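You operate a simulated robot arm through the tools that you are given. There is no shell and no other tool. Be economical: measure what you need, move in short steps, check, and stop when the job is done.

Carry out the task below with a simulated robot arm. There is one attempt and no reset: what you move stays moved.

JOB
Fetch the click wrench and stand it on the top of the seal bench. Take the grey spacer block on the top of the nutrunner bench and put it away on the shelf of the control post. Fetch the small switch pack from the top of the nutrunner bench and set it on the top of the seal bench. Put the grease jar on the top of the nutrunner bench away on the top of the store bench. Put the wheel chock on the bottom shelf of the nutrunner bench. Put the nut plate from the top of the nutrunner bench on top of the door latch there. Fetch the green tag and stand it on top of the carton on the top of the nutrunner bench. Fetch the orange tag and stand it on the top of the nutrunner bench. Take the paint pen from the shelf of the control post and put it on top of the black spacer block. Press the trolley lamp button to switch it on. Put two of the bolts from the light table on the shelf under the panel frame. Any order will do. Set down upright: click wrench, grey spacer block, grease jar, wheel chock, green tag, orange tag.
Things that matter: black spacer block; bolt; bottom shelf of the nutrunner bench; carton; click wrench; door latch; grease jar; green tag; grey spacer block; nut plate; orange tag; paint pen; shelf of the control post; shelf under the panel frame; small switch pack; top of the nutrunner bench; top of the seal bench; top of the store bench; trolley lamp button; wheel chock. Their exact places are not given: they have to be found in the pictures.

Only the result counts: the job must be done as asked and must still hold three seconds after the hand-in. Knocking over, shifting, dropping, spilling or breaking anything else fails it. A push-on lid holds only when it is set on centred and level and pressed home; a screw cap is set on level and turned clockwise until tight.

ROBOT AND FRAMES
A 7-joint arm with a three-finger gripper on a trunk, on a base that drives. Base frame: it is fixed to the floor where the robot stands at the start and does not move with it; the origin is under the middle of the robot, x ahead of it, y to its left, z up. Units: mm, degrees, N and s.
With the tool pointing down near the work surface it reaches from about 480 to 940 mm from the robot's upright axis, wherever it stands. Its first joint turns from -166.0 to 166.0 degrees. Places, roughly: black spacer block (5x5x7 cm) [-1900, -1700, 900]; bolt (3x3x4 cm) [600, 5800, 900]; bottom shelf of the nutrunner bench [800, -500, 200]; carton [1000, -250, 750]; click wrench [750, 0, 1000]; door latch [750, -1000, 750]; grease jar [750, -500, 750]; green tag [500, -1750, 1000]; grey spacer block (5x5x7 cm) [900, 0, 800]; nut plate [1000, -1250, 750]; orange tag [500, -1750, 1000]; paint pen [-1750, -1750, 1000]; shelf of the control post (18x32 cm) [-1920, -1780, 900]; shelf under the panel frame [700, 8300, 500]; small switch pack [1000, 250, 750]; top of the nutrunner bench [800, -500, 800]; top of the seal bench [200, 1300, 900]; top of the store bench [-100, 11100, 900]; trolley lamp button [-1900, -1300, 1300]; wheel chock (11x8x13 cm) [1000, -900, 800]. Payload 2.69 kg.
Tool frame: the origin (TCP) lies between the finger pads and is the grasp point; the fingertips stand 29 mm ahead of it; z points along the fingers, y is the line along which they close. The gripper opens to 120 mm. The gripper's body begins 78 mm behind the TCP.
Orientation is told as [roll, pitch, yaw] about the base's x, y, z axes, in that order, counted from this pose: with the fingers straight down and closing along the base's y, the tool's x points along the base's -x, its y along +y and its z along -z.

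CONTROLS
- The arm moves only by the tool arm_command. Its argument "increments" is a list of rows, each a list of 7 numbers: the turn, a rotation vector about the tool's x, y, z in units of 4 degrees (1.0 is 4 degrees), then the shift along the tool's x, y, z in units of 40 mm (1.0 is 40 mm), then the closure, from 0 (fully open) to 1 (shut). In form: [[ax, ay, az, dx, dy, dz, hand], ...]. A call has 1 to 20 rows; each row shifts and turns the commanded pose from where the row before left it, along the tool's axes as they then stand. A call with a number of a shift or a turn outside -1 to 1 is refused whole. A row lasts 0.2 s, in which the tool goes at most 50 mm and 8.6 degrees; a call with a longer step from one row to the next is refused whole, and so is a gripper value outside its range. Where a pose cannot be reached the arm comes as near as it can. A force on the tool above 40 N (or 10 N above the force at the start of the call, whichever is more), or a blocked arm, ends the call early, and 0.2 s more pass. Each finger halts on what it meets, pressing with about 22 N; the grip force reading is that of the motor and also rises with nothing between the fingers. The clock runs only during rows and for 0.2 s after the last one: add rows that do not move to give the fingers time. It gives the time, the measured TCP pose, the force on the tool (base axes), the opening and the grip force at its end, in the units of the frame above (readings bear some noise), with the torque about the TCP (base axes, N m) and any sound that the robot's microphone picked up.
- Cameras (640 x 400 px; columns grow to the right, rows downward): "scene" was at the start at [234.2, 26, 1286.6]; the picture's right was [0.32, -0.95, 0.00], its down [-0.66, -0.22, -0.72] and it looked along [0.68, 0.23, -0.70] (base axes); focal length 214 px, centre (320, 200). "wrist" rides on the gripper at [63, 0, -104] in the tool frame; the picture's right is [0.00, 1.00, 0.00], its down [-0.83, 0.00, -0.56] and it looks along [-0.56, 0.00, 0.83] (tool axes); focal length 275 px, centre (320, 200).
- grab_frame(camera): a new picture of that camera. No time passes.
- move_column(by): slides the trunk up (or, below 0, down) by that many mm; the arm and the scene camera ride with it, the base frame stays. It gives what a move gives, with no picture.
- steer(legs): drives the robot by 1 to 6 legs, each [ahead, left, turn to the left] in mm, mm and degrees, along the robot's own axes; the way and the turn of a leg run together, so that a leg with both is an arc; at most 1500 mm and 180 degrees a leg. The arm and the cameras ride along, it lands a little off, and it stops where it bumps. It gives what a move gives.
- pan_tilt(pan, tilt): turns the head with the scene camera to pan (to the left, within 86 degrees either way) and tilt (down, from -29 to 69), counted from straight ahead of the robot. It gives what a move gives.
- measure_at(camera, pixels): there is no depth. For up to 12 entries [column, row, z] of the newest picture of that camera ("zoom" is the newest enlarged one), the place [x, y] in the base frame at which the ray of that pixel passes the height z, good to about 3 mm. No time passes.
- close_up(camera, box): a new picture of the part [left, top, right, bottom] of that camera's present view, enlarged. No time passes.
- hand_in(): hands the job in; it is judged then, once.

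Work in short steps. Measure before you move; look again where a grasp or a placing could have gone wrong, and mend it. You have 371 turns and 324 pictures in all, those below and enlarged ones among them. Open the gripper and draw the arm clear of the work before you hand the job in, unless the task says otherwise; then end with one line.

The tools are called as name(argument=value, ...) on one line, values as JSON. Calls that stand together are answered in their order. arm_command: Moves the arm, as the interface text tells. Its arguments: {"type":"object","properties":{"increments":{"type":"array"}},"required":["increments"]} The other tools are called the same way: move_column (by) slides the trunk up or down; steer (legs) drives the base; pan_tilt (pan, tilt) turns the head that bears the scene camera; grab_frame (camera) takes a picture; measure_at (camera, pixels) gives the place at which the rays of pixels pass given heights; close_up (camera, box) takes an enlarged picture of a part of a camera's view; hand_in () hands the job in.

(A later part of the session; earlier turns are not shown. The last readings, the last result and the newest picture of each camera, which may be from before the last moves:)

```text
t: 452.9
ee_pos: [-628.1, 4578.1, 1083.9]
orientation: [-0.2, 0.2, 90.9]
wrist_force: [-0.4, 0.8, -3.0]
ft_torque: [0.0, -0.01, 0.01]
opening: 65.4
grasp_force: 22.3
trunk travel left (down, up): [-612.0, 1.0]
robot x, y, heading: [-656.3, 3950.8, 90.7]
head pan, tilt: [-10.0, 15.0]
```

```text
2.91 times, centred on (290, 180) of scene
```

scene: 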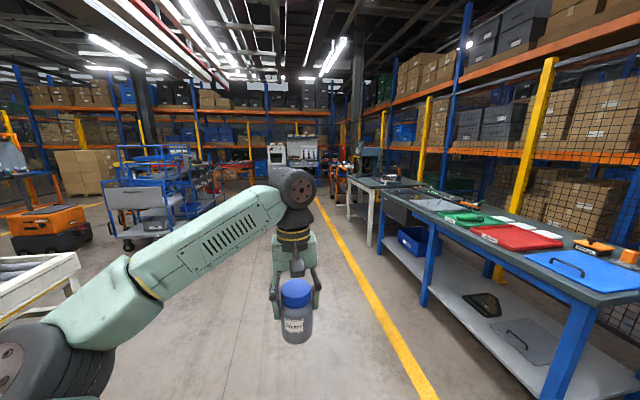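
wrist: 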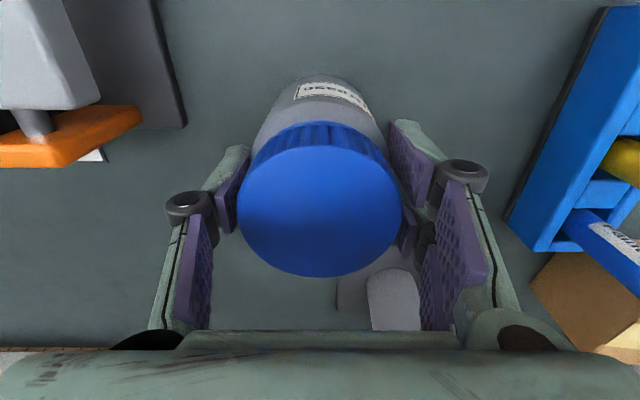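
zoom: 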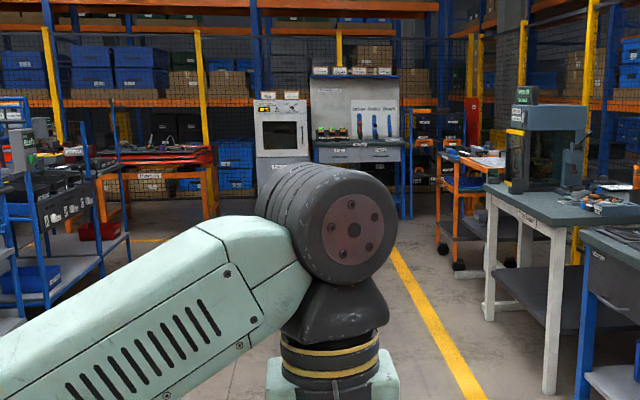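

Aisle remains clear; I drive another 4.5 m.

steer(legs=[[1500, 0, -0.7], [1500, 0, 0], [1500, 0, 0]])

pan_tilt(pan=-12, tilt=15)

grab_frame(camera="scene")

```text
t: 474.3
ee_pos: [-635.9, 9067.1, 1083.0]
orientation: [-0.1, 0.3, 90.5]
wrist_force: [0.4, -1.0, -2.8]
ft_torque: [-0.02, -0.02, -0.02]
opening: 65.5
grasp_force: 21.6
trunk travel left (down, up): [-612.0, 1.0]
robot x, y, heading: [-667.9, 8440.3, 90.3]
head pan, tilt: [-10.0, 15.0]
```

```text
t: 474.9
ee_pos: [-635.6, 9066.6, 1083.9]
orientation: [-0.3, 0.3, 90.3]
wrist_force: [-0.5, -0.1, -3.1]
ft_torque: [0.0, -0.04, 0.01]
opening: 65.2
grasp_force: 21.7
trunk travel left (down, up): [-612.0, 1.0]
robot x, y, heading: [-665.8, 8438.5, 90.0]
head pan, tilt: [-12.0, 15.0]
```

```text
76 pictures are left
```

scene: 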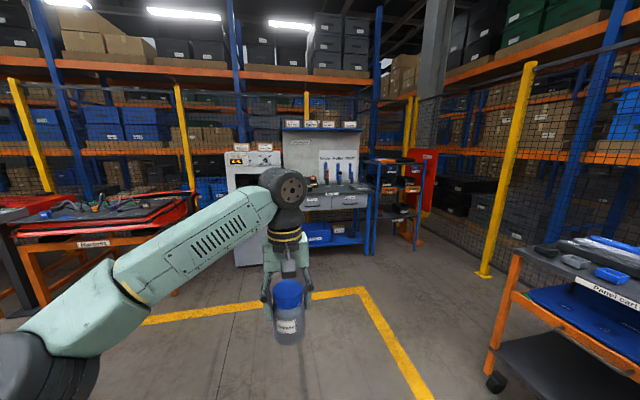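

measure_at(camera="scene", pixels=[[495, 385, 0], [530, 250, 900], [320, 212, 850], [370, 205, 850], [345, 210, 900], [303, 208, 850]])

close_up(camera="scene", box=[220, 110, 460, 260])

```text
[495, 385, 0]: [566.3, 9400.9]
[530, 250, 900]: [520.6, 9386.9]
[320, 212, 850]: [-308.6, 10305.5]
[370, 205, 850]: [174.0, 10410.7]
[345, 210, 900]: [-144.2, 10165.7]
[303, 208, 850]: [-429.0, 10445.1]
```

```text
2.67 times, centred on (340, 185) of scene
```

zoom: 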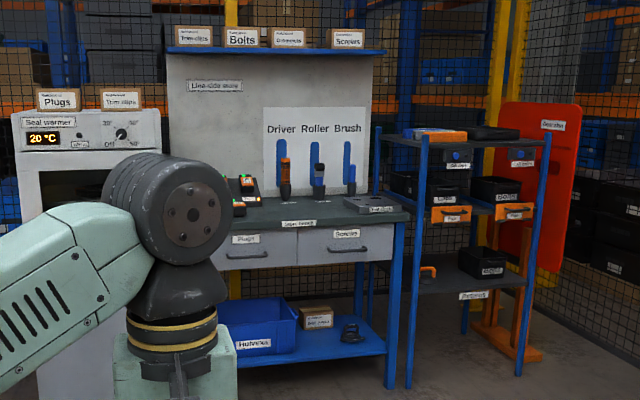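

The store bench has free front-centre top. I drive nearer: forward and right.

steer(legs=[[900, 0, 0], [500, -500, 0]])

pan_tilt(pan=-20, tilt=25)

grab_frame(camera="scene")

grab_frame(camera="wrist")

```text
t: 483.6
ee_pos: [-119.3, 10461.2, 1082.4]
orientation: [-0.2, 0.2, 89.5]
wrist_force: [0.2, 0.9, -4.1]
ft_torque: [-0.03, 0.04, 0.01]
opening: 65.3
grasp_force: 21.6
trunk travel left (down, up): [-612.0, 1.0]
robot x, y, heading: [-162.1, 9833.7, 89.4]
head pan, tilt: [-12.0, 15.0]
```

```text
t: 484.3
ee_pos: [-120.2, 10460.1, 1083.5]
orientation: [-0.2, 0.4, 89.5]
wrist_force: [-0.2, -0.1, -3.9]
ft_torque: [0.01, -0.02, -0.04]
opening: 65.4
grasp_force: 22.3
trunk travel left (down, up): [-612.0, 1.0]
robot x, y, heading: [-163.7, 9833.8, 89.1]
head pan, tilt: [-20.0, 25.0]
```

```text
74 pictures are left
```

scene: 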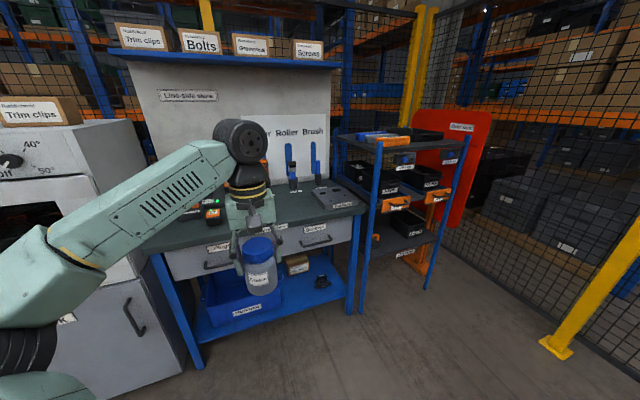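

```text
73 pictures are left
```

wrist: 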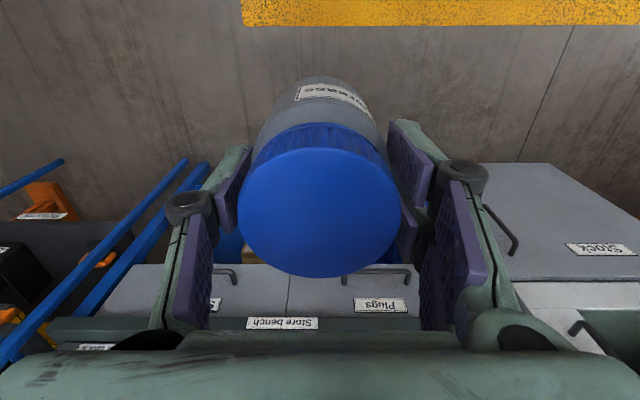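

measure_at(camera="wrist", pixels=[[282, 322, 800], [282, 322, 850], [282, 322, 900]])

close_up(camera="scene", box=[140, 150, 380, 300])

```text
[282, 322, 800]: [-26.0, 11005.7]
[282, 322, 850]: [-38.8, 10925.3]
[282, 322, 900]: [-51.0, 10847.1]
```

```text
2.67 times, centred on (260, 225) of scene
```

zoom: 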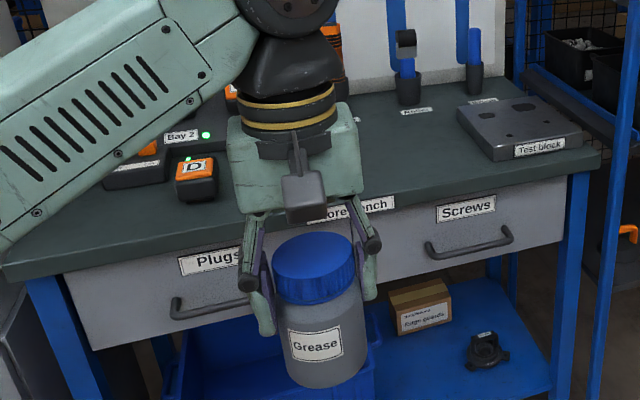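

measure_at(camera="zoom", pixels=[[350, 208, 850], [350, 208, 875], [350, 208, 900], [430, 150, 880], [520, 160, 880], [410, 105, 880], [200, 200, 880], [600, 155, 880]])

```text
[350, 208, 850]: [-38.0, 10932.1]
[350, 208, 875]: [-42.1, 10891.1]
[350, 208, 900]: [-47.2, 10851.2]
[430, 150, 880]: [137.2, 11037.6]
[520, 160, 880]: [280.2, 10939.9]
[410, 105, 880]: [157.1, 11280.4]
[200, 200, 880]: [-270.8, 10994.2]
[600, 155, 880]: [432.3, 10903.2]
```

Target spot ≈ (20,11010) on the bench's free middle. I drive closer and extend.

steer(legs=[[480, -140, 0.5]])

grab_frame(camera="scene")

grab_frame(camera="wrist")

```text
t: 487.3
ee_pos: [16.8, 10937.4, 1082.6]
orientation: [-0.2, 0.4, 90.0]
wrist_force: [-0.2, 0.3, -3.3]
ft_torque: [-0.02, -0.02, 0.02]
opening: 65.4
grasp_force: 21.8
trunk travel left (down, up): [-612.0, 1.0]
robot x, y, heading: [-18.6, 10307.2, 89.6]
head pan, tilt: [-20.0, 25.0]
```

```text
71 pictures are left
```

scene: 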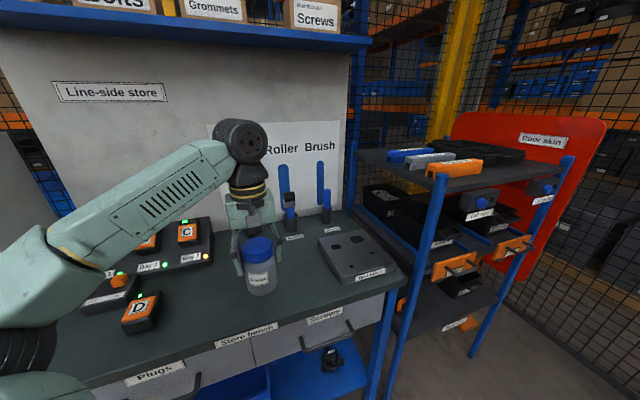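

```text
70 pictures are left
```

wrist: 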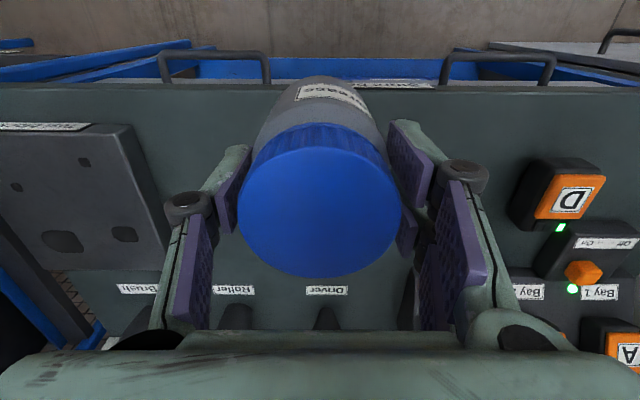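

measure_at(camera="wrist", pixels=[[440, 90, 860], [440, 90, 900], [327, 285, 860], [120, 140, 870], [510, 215, 870], [160, 240, 860]])

```text
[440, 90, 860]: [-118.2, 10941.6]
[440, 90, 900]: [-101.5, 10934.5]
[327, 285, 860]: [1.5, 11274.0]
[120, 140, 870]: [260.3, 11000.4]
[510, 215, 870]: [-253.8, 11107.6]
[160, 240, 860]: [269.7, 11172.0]
```

arm_command(increments=[[0, 0, 0, -0.9, 0, 0, 1], [0, 0, 0, -0.9, 0, 0, 1], [0, 0, 0, -0.8, 0, 0.3, 1], [0, 0, 0, 0, 0, 0.8, 1], [0, 0, 0, 0, 0, 0.8, 1], [0, 0, 0, 0, 0, 0.6, 1], [0, 0, 0, 0, 0, 0, 1]])

close_up(camera="scene", box=[140, 180, 400, 340])

```text
t: 488.9
ee_pos: [16.7, 11041.5, 981.8]
orientation: [-0.1, 0.4, 90.1]
wrist_force: [-0.4, -1.1, -2.8]
ft_torque: [-0.02, 0.0, -0.02]
opening: 65.5
grasp_force: 22.0
trunk travel left (down, up): [-612.0, 1.0]
robot x, y, heading: [-16.4, 10310.0, 89.8]
head pan, tilt: [-20.0, 25.0]
```

```text
2.46 times, centred on (270, 260) of scene
```

zoom: 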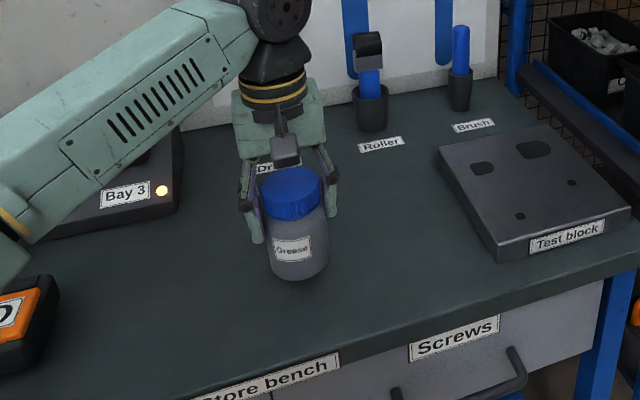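

arm_command(increments=[[0, 0, 0, 0, 0, 0.3, 1], [0, 0, 0, 0, 0, 0.2, 1], [0, 0, 0, 0, 0, 0.1, 1], [0, 0, 0, 0, 0, 0.1, 1], [0, 0, 0, 0, 0, 0.1, 1], [0, 0, 0, 0, 0, 0, 1]])

```text
t: 490.3
ee_pos: [16.6, 11041.1, 950.9]
orientation: [-0.2, 0.4, 90.1]
wrist_force: [0.0, 0.4, -3.4]
ft_torque: [0.0, 0.01, 0.01]
opening: 65.5
grasp_force: 21.7
trunk travel left (down, up): [-612.0, 1.0]
robot x, y, heading: [-18.9, 10309.6, 89.7]
head pan, tilt: [-20.0, 25.0]
```

arm_command(increments=[[0, 0, 0, 0, 0, 0.06, 1], [0, 0, 0, 0, 0, 0.06, 1], [0, 0, 0, 0, 0, 0.06, 1], [0, 0, 0, 0, 0, 0.06, 1], [0, 0, 0, 0, 0, 0, 1]])

```text
t: 491.5
ee_pos: [17.3, 11039.1, 941.7]
orientation: [-0.3, 0.2, 90.1]
wrist_force: [-1.9, 1.1, 17.9]
ft_torque: [0.16, 0.08, 0.11]
opening: 65.9
grasp_force: 21.9
trunk travel left (down, up): [-612.0, 1.0]
robot x, y, heading: [-19.1, 10310.7, 89.8]
head pan, tilt: [-20.0, 25.0]
```

Contact (18 N). I ease 1 mm, release and rise, then check.

arm_command(increments=[[0, 0, 0, 0, 0, -0.03, 1], [0, 0, 0, 0, 0, 0, 0.4], [0, 0, 0, 0, 0, 0, 0.3], [0, 0, 0, 0, 0, 0, 0.2], [0, 0, 0, 0, 0, 0, 0.2], [0, 0, 0, 0, 0, -0.4, 0.2], [0, 0, 0, 0, 0, -0.8, 0.2], [0, 0, 0, 0, 0, -0.9, 0.2], [0, 0, 0, 0.4, 0, -0.8, 0.2]])

close_up(camera="scene", box=[140, 180, 400, 340])

```text
t: 493.5
ee_pos: [17.4, 11026.3, 1057.1]
orientation: [-0.3, 0.3, 90.2]
wrist_force: [0.6, 0.2, 0.7]
ft_torque: [0.04, -0.04, -0.01]
opening: 96.2
grasp_force: 0.1
trunk travel left (down, up): [-612.0, 1.0]
robot x, y, heading: [-19.6, 10310.7, 89.7]
head pan, tilt: [-20.0, 25.0]
```

```text
2.46 times, centred on (270, 260) of scene
```

zoom: 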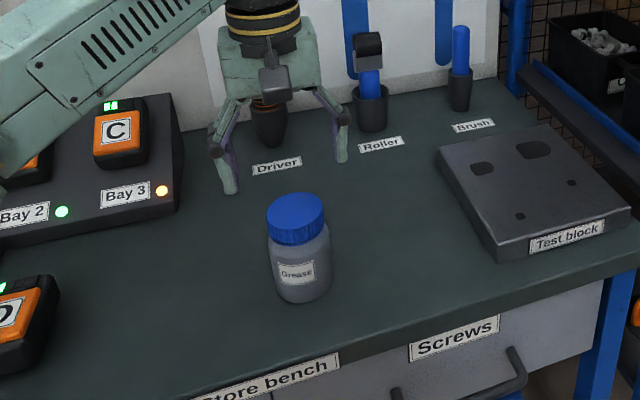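

Jar is on the store bench. Now the bolts: I retract, back out, and go look at the panel frame around y ≈ 8300.

arm_command(increments=[[0, 0, 0, 0.9, 0, -0.3, 0.3], [0, 0, 0, 0.9, 0, 0, 0.3], [0, 0, 0, 0.9, 0, 0, 0.3], [0, 0, 0, 0, 0, 0, 0.3]])

steer(legs=[[-500, 0, 0], [0, 480, 0], [-1450, 0, 0], [0, 0, -90]])

pan_tilt(pan=0, tilt=30)

grab_frame(camera="scene")

```text
t: 494.5
ee_pos: [17.3, 10917.0, 1069.9]
orientation: [-0.3, 0.4, 90.1]
wrist_force: [-0.6, -0.9, 0.3]
ft_torque: [-0.02, 0.0, -0.03]
opening: 84.1
grasp_force: 0.1
trunk travel left (down, up): [-612.0, 1.0]
robot x, y, heading: [-20.2, 10308.9, 89.9]
head pan, tilt: [-20.0, 25.0]
```

```text
t: 512.0
ee_pos: [94.6, 8320.6, 1070.6]
orientation: [-0.2, 0.3, -0.3]
wrist_force: [0.2, -0.3, 0.3]
ft_torque: [-0.03, -0.01, -0.02]
opening: 84.1
grasp_force: 0.1
trunk travel left (down, up): [-612.0, 1.0]
robot x, y, heading: [-509.5, 8360.0, -0.7]
head pan, tilt: [-20.0, 25.0]
```

```text
t: 512.8
ee_pos: [95.1, 8321.2, 1069.9]
orientation: [-0.2, 0.4, -0.4]
wrist_force: [1.2, -0.5, -0.7]
ft_torque: [-0.02, 0.03, -0.02]
opening: 83.9
grasp_force: 0.0
trunk travel left (down, up): [-612.0, 1.0]
robot x, y, heading: [-510.2, 8358.7, -0.6]
head pan, tilt: [0.0, 30.0]
```

```text
67 pictures are left
```

scene: 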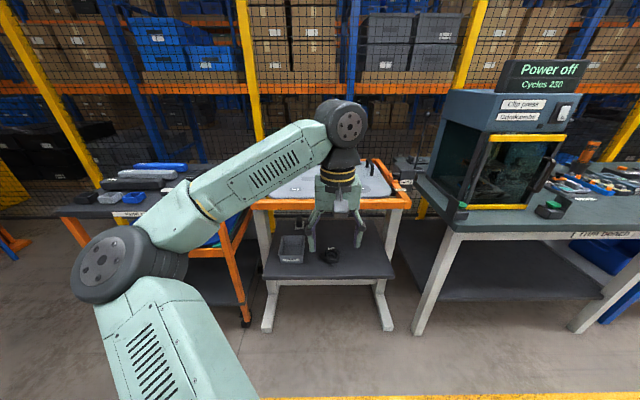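

close_up(camera="scene", box=[230, 150, 430, 340])

measure_at(camera="scene", pixels=[[262, 282, 450], [262, 282, 500], [262, 282, 550], [398, 279, 450], [398, 279, 500], [398, 279, 550], [390, 225, 500], [255, 207, 800], [410, 207, 800], [360, 265, 500]])

```text
2.11 times, centred on (330, 245) of scene
```

zoom: 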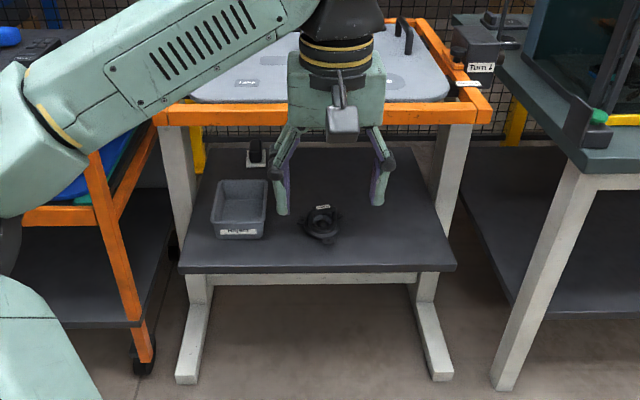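

```text
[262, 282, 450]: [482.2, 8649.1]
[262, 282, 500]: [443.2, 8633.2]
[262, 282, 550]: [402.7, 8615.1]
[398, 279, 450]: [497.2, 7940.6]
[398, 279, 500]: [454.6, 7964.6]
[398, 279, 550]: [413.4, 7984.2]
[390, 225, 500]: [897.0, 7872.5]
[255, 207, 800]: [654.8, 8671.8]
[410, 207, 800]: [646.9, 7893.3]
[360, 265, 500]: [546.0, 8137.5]
```

The shelf sticks out in front of the frame (front x ≈ 450); free spot around (540,8140). I go to the light table at y ≈ 5800.

steer(legs=[[-150, 0, 0.6], [0, -1500, 0], [0, -1050, 0]])

grab_frame(camera="scene")

```text
t: 533.7
ee_pos: [-73.1, 5752.2, 1071.6]
orientation: [-0.3, 0.4, -0.5]
wrist_force: [-0.1, 0.4, 0.3]
ft_torque: [0.0, -0.01, -0.02]
opening: 84.1
grasp_force: 0.0
trunk travel left (down, up): [-612.0, 1.0]
robot x, y, heading: [-683.0, 5789.8, -0.8]
head pan, tilt: [0.0, 30.0]
```

```text
65 pictures are left
```

scene: 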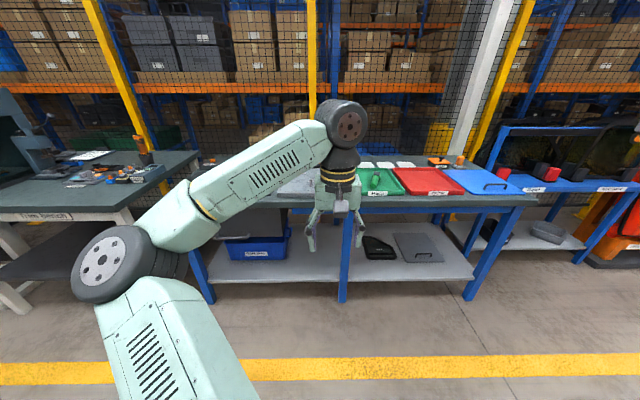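

steer(legs=[[350, 0, 0.8]])

pan_tilt(pan=0, tilt=30)

grab_frame(camera="scene")

grab_frame(camera="wrist")

```text
t: 536.0
ee_pos: [276.4, 5758.5, 1070.8]
orientation: [-0.2, 0.3, 0.3]
wrist_force: [-0.2, 0.3, -0.4]
ft_torque: [-0.01, 0.03, 0.01]
opening: 84.2
grasp_force: 0.0
trunk travel left (down, up): [-612.0, 1.0]
robot x, y, heading: [-327.1, 5790.7, 0.0]
head pan, tilt: [0.0, 30.0]
```

```text
t: 536.6
ee_pos: [276.2, 5756.6, 1071.9]
orientation: [-0.3, 0.3, 0.3]
wrist_force: [-0.6, -0.6, -0.1]
ft_torque: [-0.03, 0.01, -0.02]
opening: 84.0
grasp_force: 0.1
trunk travel left (down, up): [-612.0, 1.0]
robot x, y, heading: [-335.4, 5789.2, -0.1]
head pan, tilt: [0.0, 30.0]
```

```text
64 pictures are left
```

scene: 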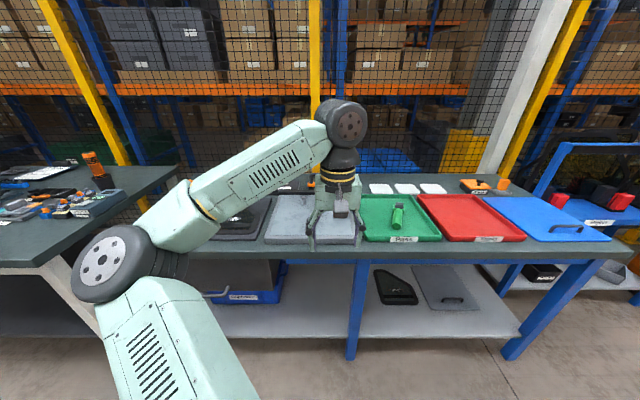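

```text
63 pictures are left
```

wrist: 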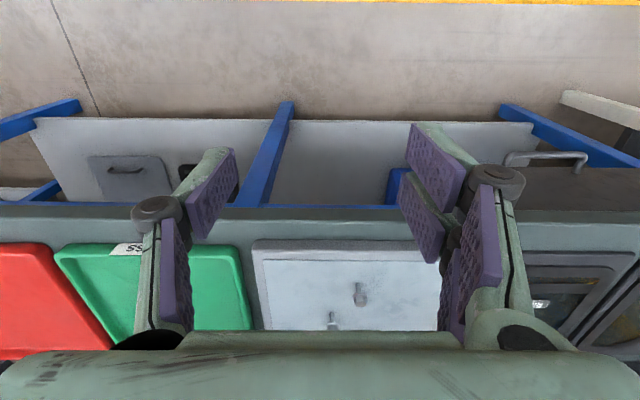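

Bolts stand on the pale light table panel. I move closer to see them from above.

steer(legs=[[220, 0, 0]])

arm_command(increments=[[0, 0, 0, -0.9, 0, 0, 0.3], [0, 0, 0, -0.9, 0, 0, 0.3], [0, 0, 0, 0, 0, 0, 0.3]])

grab_frame(camera="wrist")

grab_frame(camera="scene")

```text
t: 538.3
ee_pos: [495.4, 5757.6, 1070.0]
orientation: [-0.1, 0.4, 0.4]
wrist_force: [-0.7, 0.5, -0.5]
ft_torque: [-0.01, 0.01, 0.0]
opening: 83.8
grasp_force: 0.0
trunk travel left (down, up): [-612.0, 1.0]
robot x, y, heading: [-110.2, 5791.0, 0.4]
head pan, tilt: [0.0, 30.0]
```

```text
t: 539.1
ee_pos: [567.1, 5758.0, 1070.5]
orientation: [-0.2, 0.3, 0.3]
wrist_force: [0.3, 0.4, -1.1]
ft_torque: [0.01, -0.01, 0.03]
opening: 84.3
grasp_force: 0.0
trunk travel left (down, up): [-612.0, 1.0]
robot x, y, heading: [-107.1, 5786.8, 0.3]
head pan, tilt: [0.0, 30.0]
```

```text
62 pictures are left
```

wrist: 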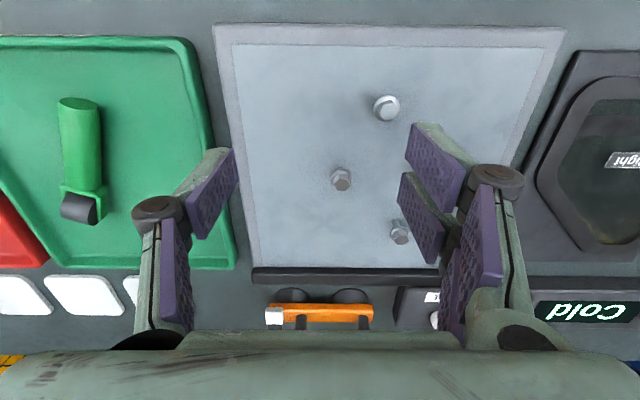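

```text
61 pictures are left
```

scene: 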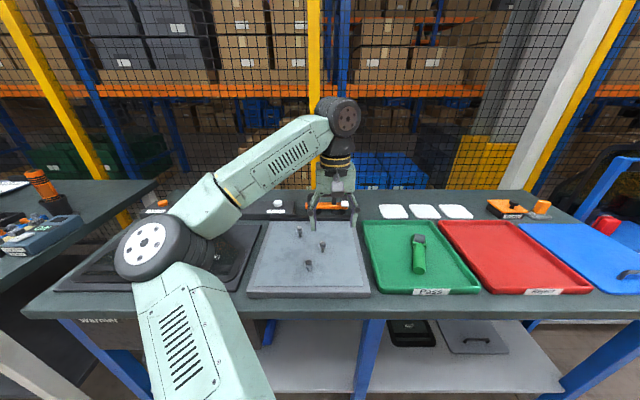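

close_up(camera="wrist", box=[300, 70, 460, 260])

close_up(camera="scene", box=[240, 210, 380, 300])

```text
2.11 times, centred on (380, 165) of wrist
```

zoom: 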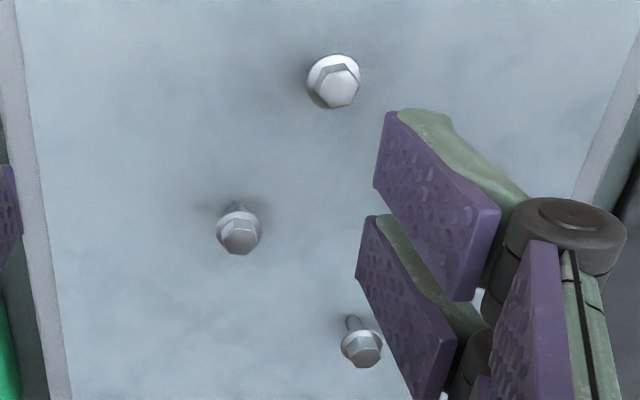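

```text
4.44 times, centred on (310, 255) of scene
```

zoom: 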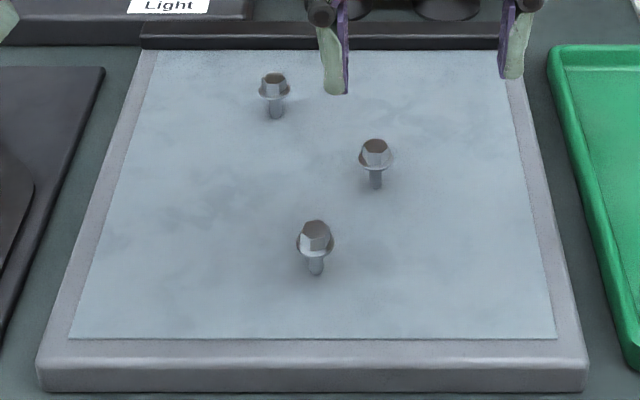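

measure_at(camera="wrist", pixels=[[387, 108, 900], [387, 108, 930], [387, 108, 960], [341, 181, 900], [341, 181, 930], [341, 181, 960]])

measure_at(camera="scene", pixels=[[309, 261.8, 900], [309, 261.8, 930], [309, 261.8, 960], [322.4, 243, 900], [322.4, 243, 930], [322.4, 243, 960]])

```text
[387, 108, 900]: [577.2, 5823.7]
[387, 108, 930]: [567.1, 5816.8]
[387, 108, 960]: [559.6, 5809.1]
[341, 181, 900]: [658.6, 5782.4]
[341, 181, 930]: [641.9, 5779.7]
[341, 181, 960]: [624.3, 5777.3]
```

```text
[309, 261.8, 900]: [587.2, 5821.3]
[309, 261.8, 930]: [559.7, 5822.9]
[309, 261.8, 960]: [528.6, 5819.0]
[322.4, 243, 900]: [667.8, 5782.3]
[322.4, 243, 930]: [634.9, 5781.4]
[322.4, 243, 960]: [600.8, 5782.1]
```

Bolt heads top ≈ 917; bolt B at (649,5781), bolt A at (571,5820). I go over bolt B first.

arm_command(increments=[[0, 0, 0, -0.9, 0.3, 0, 0.45], [0, 0, 0, -0.9, 0.28, 0, 0.45], [0, 0, 0, -0.25, 0, 0.6, 0.5], [0, 0, 0, 0, 0, 0.9, 0.5], [0, 0, 0, 0, 0, 0.8, 0.5], [0, 0, 0, 0, 0, 0, 0.5]])

grab_frame(camera="wrist")

```text
t: 540.5
ee_pos: [647.4, 5781.7, 977.5]
orientation: [-0.2, 0.3, 0.4]
wrist_force: [-0.5, -0.3, -0.5]
ft_torque: [0.02, 0.01, 0.05]
opening: 60.3
grasp_force: 0.0
trunk travel left (down, up): [-612.0, 1.0]
robot x, y, heading: [-110.4, 5789.4, -0.2]
head pan, tilt: [0.0, 30.0]
```

```text
58 pictures are left
```

wrist: 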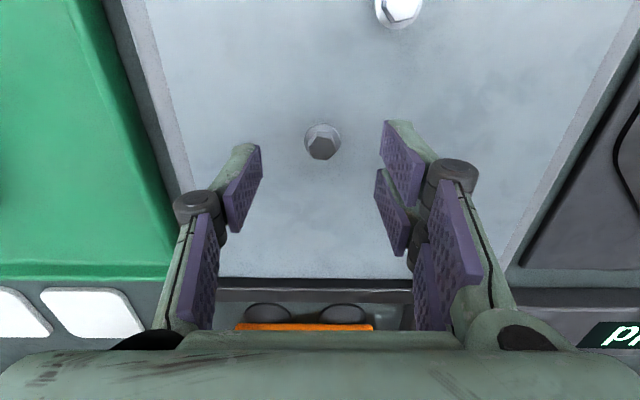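

arm_command(increments=[[0, 0, 0, -0.1, 0.04, 0.6, 0.5], [0, 0, 0, 0, 0, 0.5, 0.5], [0, 0, 0, 0, 0, 0.22, 0.5], [0, 0, 0, 0, 0, 0, 0.5], [0, 0, 0, 0, 0, 0, 0.7], [0, 0, 0, 0, 0, 0, 1], [0, 0, 0, 0, 0, 0, 1], [0, 0, 0, 0, 0, 0, 1], [0, 0, 0, 0, 0, 0, 1], [0, 0, 0, 0, 0, -0.2, 1], [0, 0, 0, 0, 0, -0.4, 1]])

grab_frame(camera="wrist")

```text
t: 542.9
ee_pos: [651.2, 5783.3, 949.4]
orientation: [-0.2, 0.4, 0.5]
wrist_force: [0.6, 0.0, -0.6]
ft_torque: [0.03, -0.02, 0.02]
opening: 24.2
grasp_force: 21.5
trunk travel left (down, up): [-612.0, 1.0]
robot x, y, heading: [-110.6, 5792.5, -0.0]
head pan, tilt: [0.0, 30.0]
```

```text
57 pictures are left
```

wrist: 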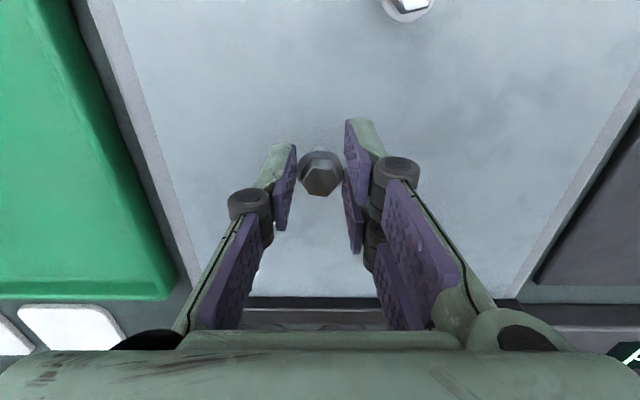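

Bolt B held. I lift, back off, and strafe to the panel frame.

arm_command(increments=[[0, 0, 0, 0, 0, -0.8, 1], [0, 0, 0, 0, 0, -0.9, 1], [0, 0, 0, 0.5, 0, -0.9, 1], [0, 0, 0, 0.9, 0, -0.4, 1], [0, 0, 0, 0.9, 0, 0, 1]])

steer(legs=[[-400, 0, 0], [0, 1300, 0], [0, 1070, 0]])

move_column(by=-370)

pan_tilt(pan=0, tilt=25)

grab_frame(camera="scene")

grab_frame(camera="wrist")

```text
t: 544.1
ee_pos: [560.9, 5784.3, 1069.1]
orientation: [-0.2, 0.2, 0.4]
wrist_force: [0.4, 0.3, -0.8]
ft_torque: [-0.02, -0.02, 0.0]
opening: 24.1
grasp_force: 22.0
trunk travel left (down, up): [-612.0, 1.0]
robot x, y, heading: [-111.8, 5790.8, -0.2]
head pan, tilt: [0.0, 30.0]
```

```text
t: 564.6
ee_pos: [172.3, 8138.5, 1069.4]
orientation: [-0.3, 0.3, 0.0]
wrist_force: [0.1, 0.3, 0.1]
ft_torque: [-0.01, 0.03, 0.03]
opening: 23.8
grasp_force: 22.4
trunk travel left (down, up): [-612.0, 1.0]
robot x, y, heading: [-501.4, 8146.6, -0.5]
head pan, tilt: [0.0, 30.0]
```

```text
t: 568.2
ee_pos: [172.9, 8138.3, 700.2]
orientation: [-0.2, 0.2, -0.1]
wrist_force: [0.4, 0.2, -0.6]
ft_torque: [-0.02, 0.01, 0.01]
opening: 24.0
grasp_force: 22.5
trunk travel left (down, up): [-242.0, 371.0]
robot x, y, heading: [-502.3, 8149.7, 0.1]
head pan, tilt: [0.0, 30.0]
```

```text
t: 568.9
ee_pos: [172.6, 8138.3, 699.2]
orientation: [-0.2, 0.3, -0.1]
wrist_force: [0.0, -0.4, -1.0]
ft_torque: [-0.01, 0.0, 0.01]
opening: 24.1
grasp_force: 21.0
trunk travel left (down, up): [-242.0, 371.0]
robot x, y, heading: [-496.9, 8149.6, -0.4]
head pan, tilt: [0.0, 25.0]
```

```text
56 pictures are left
```

scene: 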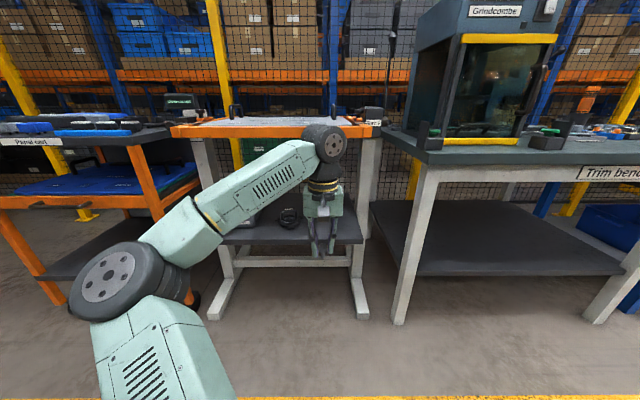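

```text
55 pictures are left
```

wrist: 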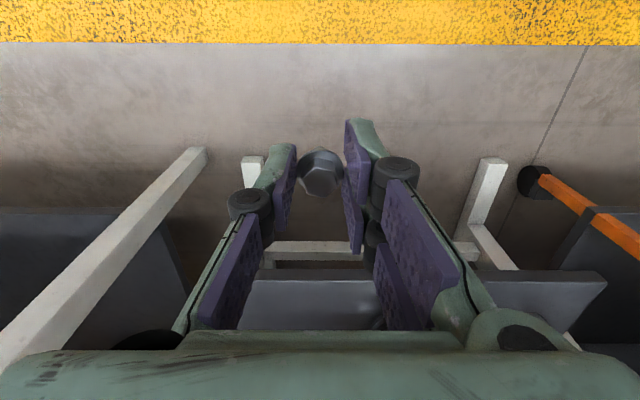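

steer(legs=[[345, 0, 0.3]])

grab_frame(camera="wrist")

grab_frame(camera="scene")

```text
t: 570.8
ee_pos: [442.4, 8145.8, 699.4]
orientation: [1.2, 0.1, -1.7]
wrist_force: [0.5, 0.0, -0.7]
ft_torque: [0.0, -0.03, 0.02]
opening: 24.0
grasp_force: 21.5
trunk travel left (down, up): [-242.0, 371.0]
robot x, y, heading: [-215.4, 8148.0, 0.2]
head pan, tilt: [0.0, 25.0]
stopped in leg 1: the robot was blocked; the commanded pose is now the measured one
```

```text
54 pictures are left
```

wrist: 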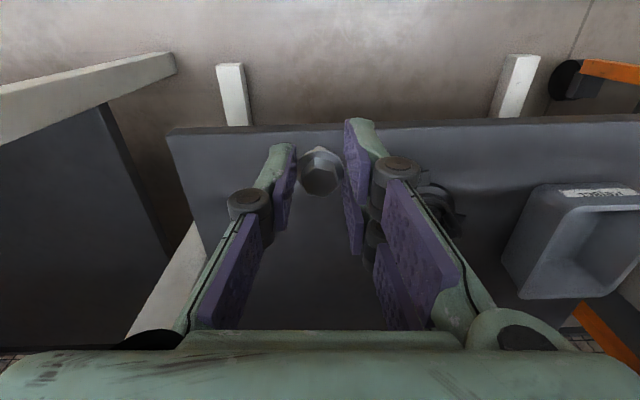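

```text
53 pictures are left
```

scene: 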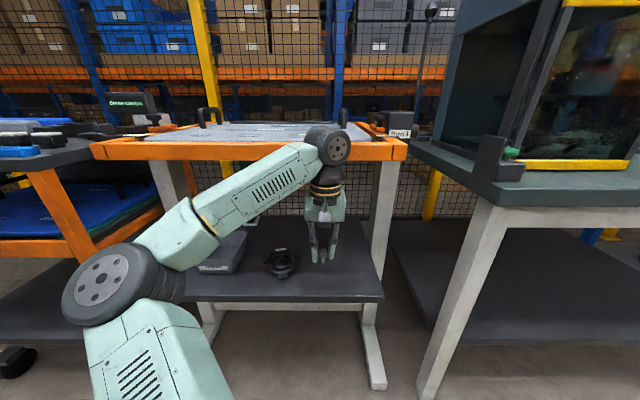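

The wrist touched the frame's front. I measure the shelf's corner in both views to get its height.

measure_at(camera="wrist", pixels=[[168, 130, 450], [168, 130, 500], [168, 130, 550]])

measure_at(camera="scene", pixels=[[383, 296, 450], [383, 296, 500], [383, 296, 550], [405, 150, 850], [405, 150, 880]])

steer(legs=[[-100, 0, 0]])

```text
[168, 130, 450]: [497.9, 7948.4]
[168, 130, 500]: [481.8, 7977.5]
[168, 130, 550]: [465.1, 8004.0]
```

```text
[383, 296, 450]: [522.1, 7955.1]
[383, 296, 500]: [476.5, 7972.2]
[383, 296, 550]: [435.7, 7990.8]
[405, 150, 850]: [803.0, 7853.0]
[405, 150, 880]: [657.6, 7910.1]
```

```text
t: 572.0
ee_pos: [344.9, 8144.0, 695.6]
orientation: [1.2, 0.4, -1.7]
wrist_force: [0.2, -0.2, 0.1]
ft_torque: [0.0, 0.02, 0.0]
opening: 24.0
grasp_force: 22.2
trunk travel left (down, up): [-242.0, 371.0]
robot x, y, heading: [-310.2, 8146.1, 0.2]
head pan, tilt: [0.0, 25.0]
```

Shelf z ≈ 493, front x ≈ 483. I lower the tool to 560 first so the wrist passes beneath the frame, then drive in.

arm_command(increments=[[0.3, 0, 0, 0, 0, 0.8, 1], [0, 0, 0, 0, 0, 0.9, 1], [0, 0, 0, 0, 0, 0.9, 1], [0, 0, 0, 0, 0, 0.8, 1], [0, 0, 0, 0, 0, 0, 1]])

steer(legs=[[180, 0, 0]])

grab_frame(camera="wrist")

grab_frame(camera="scene")

```text
t: 573.2
ee_pos: [343.5, 8144.0, 560.1]
orientation: [0.0, 0.5, -1.7]
wrist_force: [-0.3, -0.4, -0.4]
ft_torque: [-0.01, 0.01, 0.03]
opening: 23.9
grasp_force: 22.0
trunk travel left (down, up): [-242.0, 371.0]
robot x, y, heading: [-313.9, 8147.3, 0.4]
head pan, tilt: [0.0, 25.0]
```

```text
t: 574.7
ee_pos: [524.1, 8147.3, 560.2]
orientation: [0.0, 0.4, -1.6]
wrist_force: [-0.1, -0.3, -0.5]
ft_torque: [0.0, 0.0, -0.02]
opening: 23.7
grasp_force: 22.5
trunk travel left (down, up): [-242.0, 371.0]
robot x, y, heading: [-134.4, 8148.4, 0.4]
head pan, tilt: [0.0, 25.0]
```

```text
52 pictures are left
```

wrist: 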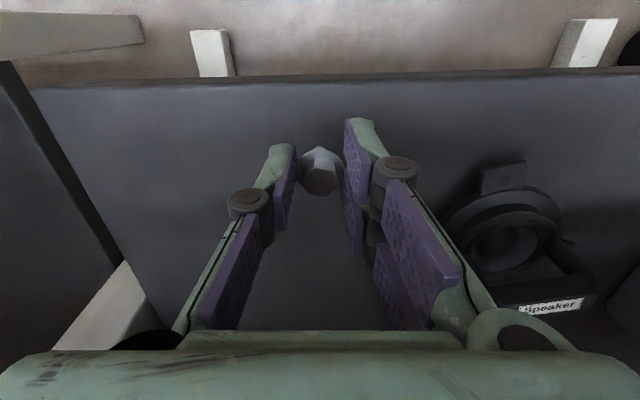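

```text
51 pictures are left
```

scene: 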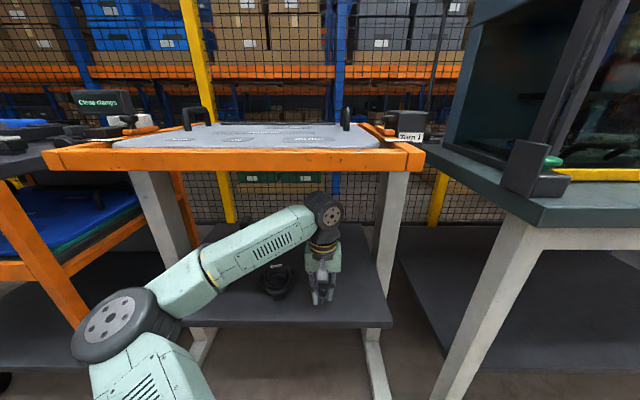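

Over the shelf now. I descend to contact.

arm_command(increments=[[0, 0, 0, 0, 0, 0.15, 1], [0, 0, 0, 0, 0, 0.1, 1], [0, 0, 0, 0, 0, 0.06, 1], [0, 0, 0, 0, 0, 0.06, 1], [0, 0, 0, 0, 0, 0.06, 1], [0, 0, 0, 0, 0, 0, 1]])

```text
t: 576.1
ee_pos: [523.4, 8146.8, 543.3]
orientation: [0.0, 0.4, -1.6]
wrist_force: [-0.3, 0.3, -0.3]
ft_torque: [0.01, -0.04, 0.02]
opening: 23.9
grasp_force: 22.1
trunk travel left (down, up): [-242.0, 371.0]
robot x, y, heading: [-130.0, 8149.8, 0.1]
head pan, tilt: [0.0, 25.0]
```

arm_command(increments=[[0, 0, 0, 0, 0, 0.06, 1], [0, 0, 0, 0, 0, 0.06, 1], [0, 0, 0, 0, 0, 0.06, 1], [0, 0, 0, 0, 0, 0.06, 1], [0, 0, 0, 0, 0, 0, 1]])

```text
t: 577.3
ee_pos: [523.4, 8147.3, 534.4]
orientation: [0.0, 0.5, -1.6]
wrist_force: [0.0, -0.6, -0.2]
ft_torque: [0.0, 0.0, -0.04]
opening: 23.9
grasp_force: 21.9
trunk travel left (down, up): [-242.0, 371.0]
robot x, y, heading: [-131.5, 8149.7, 0.4]
head pan, tilt: [0.0, 25.0]
```

arm_command(increments=[[0, 0, 0, 0, 0, 0.06, 1], [0, 0, 0, 0, 0, 0.06, 1], [0, 0, 0, 0, 0, 0.06, 1], [0, 0, 0, 0, 0, 0.06, 1], [0, 0, 0, 0, 0, 0, 1]])

close_up(camera="scene", box=[260, 230, 400, 330])

```text
t: 578.5
ee_pos: [523.1, 8146.0, 526.1]
orientation: [-0.1, 0.4, -1.6]
wrist_force: [2.3, -0.1, 17.1]
ft_torque: [-0.01, -0.21, 0.0]
opening: 23.3
grasp_force: 22.2
trunk travel left (down, up): [-242.0, 371.0]
robot x, y, heading: [-128.8, 8149.5, 0.2]
head pan, tilt: [0.0, 25.0]
```

```text
4.00 times, centred on (330, 280) of scene
```

zoom: 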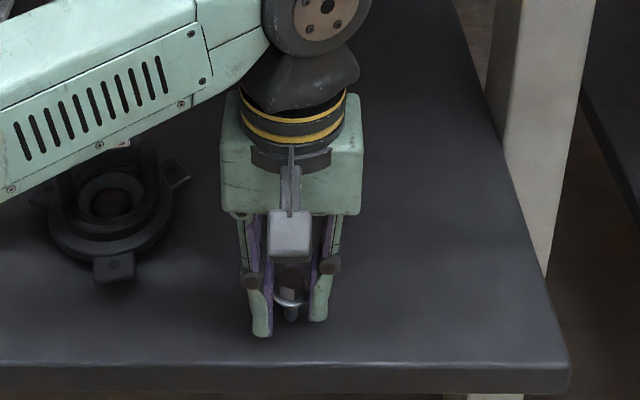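

arm_command(increments=[[0, 0, 0, 0, 0, -0.02, 1], [0, 0, 0, 0, 0, 0, 0.78], [0, 0, 0, 0, 0, 0, 0.75], [0, 0, 0, 0, 0, 0, 0.7], [0, 0, 0, 0, 0, 0, 0.6], [0, 0, 0, 0, 0, 0, 0.5], [0, 0, 0, 0, 0, 0, 0.5], [0, 0, 0, 0, 0, -0.4, 0.5], [0, 0, 0, 0, 0, -0.6, 0.5]])

close_up(camera="scene", box=[260, 230, 400, 330])

```text
t: 580.5
ee_pos: [523.9, 8146.2, 565.4]
orientation: [-0.1, 0.6, -1.6]
wrist_force: [0.4, -0.1, 0.0]
ft_torque: [0.04, -0.03, 0.02]
opening: 60.0
grasp_force: 0.0
trunk travel left (down, up): [-242.0, 371.0]
robot x, y, heading: [-133.7, 8147.9, 0.2]
head pan, tilt: [0.0, 25.0]
```

```text
4.00 times, centred on (330, 280) of scene
```

zoom: 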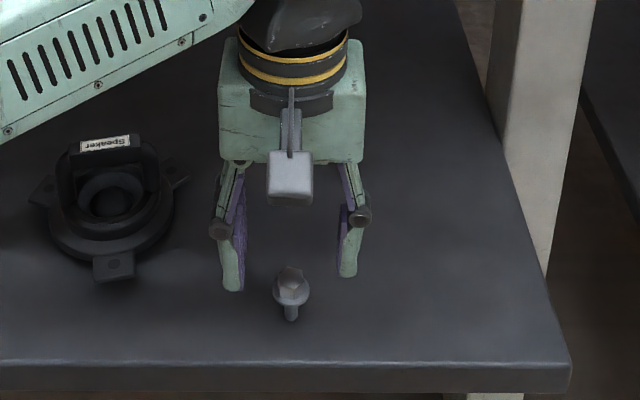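

Bolt 1 stands on the shelf. I back out and return to the light table for another bolt.

steer(legs=[[-360, 0, 0]])

move_column(by=370)

arm_command(increments=[[0, 0, 0, 0, 0, -0.9, 0.5], [0, 0, 0, 0, 0, -0.9, 0.5], [0, 0, 0, 0, 0, -0.9, 0.5], [0, 0, 0, 0, 0, -0.7, 0.5], [0, 0, 0, 0, 0, 0, 0.5]])

steer(legs=[[0, -1300, 0], [0, -1030, 0], [350, 0, 0]])

grab_frame(camera="wrist")

```text
t: 582.8
ee_pos: [164.1, 8145.0, 565.1]
orientation: [0.0, 0.5, -1.6]
wrist_force: [0.0, -0.2, -0.7]
ft_torque: [0.01, 0.03, 0.04]
opening: 60.0
grasp_force: 0.1
trunk travel left (down, up): [-242.0, 371.0]
robot x, y, heading: [-493.6, 8146.2, 0.4]
head pan, tilt: [0.0, 25.0]
```

```text
t: 586.4
ee_pos: [164.9, 8143.9, 934.4]
orientation: [0.0, 0.5, -1.6]
wrist_force: [0.7, -0.6, 0.3]
ft_torque: [0.0, -0.01, -0.02]
opening: 60.0
grasp_force: 0.1
trunk travel left (down, up): [-612.0, 1.0]
robot x, y, heading: [-490.8, 8149.8, 0.5]
head pan, tilt: [0.0, 25.0]
```

```text
t: 587.6
ee_pos: [166.6, 8143.5, 1069.7]
orientation: [0.0, 0.6, -1.6]
wrist_force: [0.7, 0.6, -0.8]
ft_torque: [0.04, 0.02, -0.02]
opening: 60.0
grasp_force: 0.1
trunk travel left (down, up): [-612.0, 1.0]
robot x, y, heading: [-490.7, 8145.2, 0.3]
head pan, tilt: [0.0, 25.0]
```

```text
t: 607.7
ee_pos: [513.0, 5795.2, 1071.3]
orientation: [0.0, 0.7, -2.3]
wrist_force: [-0.1, -0.1, 0.6]
ft_torque: [-0.02, -0.04, 0.02]
opening: 59.8
grasp_force: 0.1
trunk travel left (down, up): [-612.0, 1.0]
robot x, y, heading: [-145.4, 5807.3, -0.7]
head pan, tilt: [0.0, 25.0]
```

```text
48 pictures are left
```

wrist: 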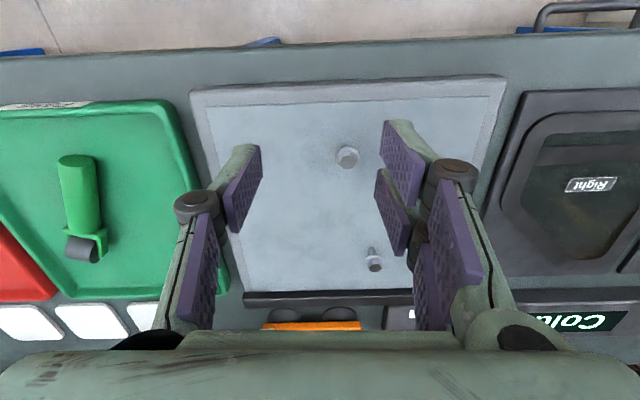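

measure_at(camera="wrist", pixels=[[347, 158, 917]])

```text
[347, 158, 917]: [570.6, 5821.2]
```

arm_command(increments=[[0, 0, 0, -0.8, 0.4, 0, 0.5], [0, 0, 0, -0.62, 0.31, 0.4, 0.5], [0, 0, 0, 0, 0, 0.9, 0.5], [0, 0, 0, 0, 0, 0.9, 0.5], [0, 0, 0, 0, 0, 0.1, 0.5], [0, 0, 0, 0, 0, 0, 0.5]])

grab_frame(camera="wrist")

```text
t: 609.1
ee_pos: [571.3, 5822.6, 978.2]
orientation: [-0.1, 0.5, -2.4]
wrist_force: [-0.6, -1.3, -0.2]
ft_torque: [-0.01, 0.0, -0.03]
opening: 60.2
grasp_force: 0.0
trunk travel left (down, up): [-612.0, 1.0]
robot x, y, heading: [-144.9, 5806.0, -0.4]
head pan, tilt: [0.0, 25.0]
```

```text
47 pictures are left
```

wrist: 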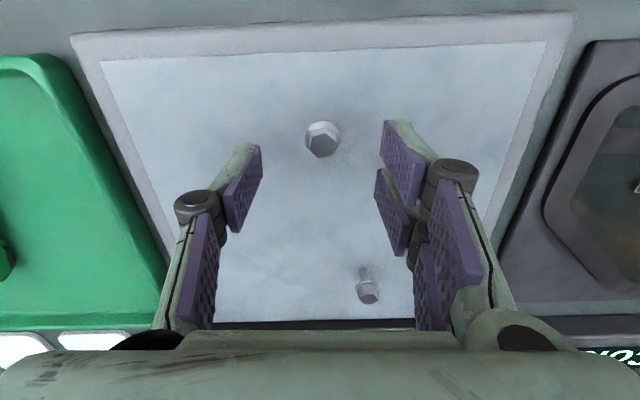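

arm_command(increments=[[0, 0, 0, -0.07, 0.04, 0.6, 0.5], [0, 0, 0, 0, 0, 0.5, 0.5], [0, 0, 0, 0, 0, 0.22, 0.5], [0, 0, 0, 0, 0, 0, 0.5], [0, 0, 0, 0, 0, 0, 0.7], [0, 0, 0, 0, 0, 0, 1], [0, 0, 0, 0, 0, 0, 1], [0, 0, 0, 0, 0, 0, 1], [0, 0, 0, 0, 0, 0, 1], [0, 0, 0, 0, 0, -0.2, 1], [0, 0, 0, 0, 0, -0.4, 1]])

grab_frame(camera="wrist")

```text
t: 611.5
ee_pos: [573.6, 5822.9, 948.7]
orientation: [0.0, 0.5, -2.5]
wrist_force: [1.0, -0.7, -0.7]
ft_torque: [-0.02, 0.02, -0.05]
opening: 24.0
grasp_force: 21.9
trunk travel left (down, up): [-612.0, 1.0]
robot x, y, heading: [-141.2, 5812.7, -0.5]
head pan, tilt: [0.0, 25.0]
```

```text
46 pictures are left
```

wrist: 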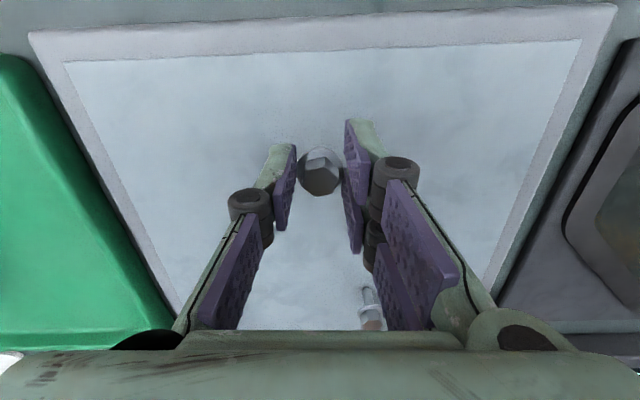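

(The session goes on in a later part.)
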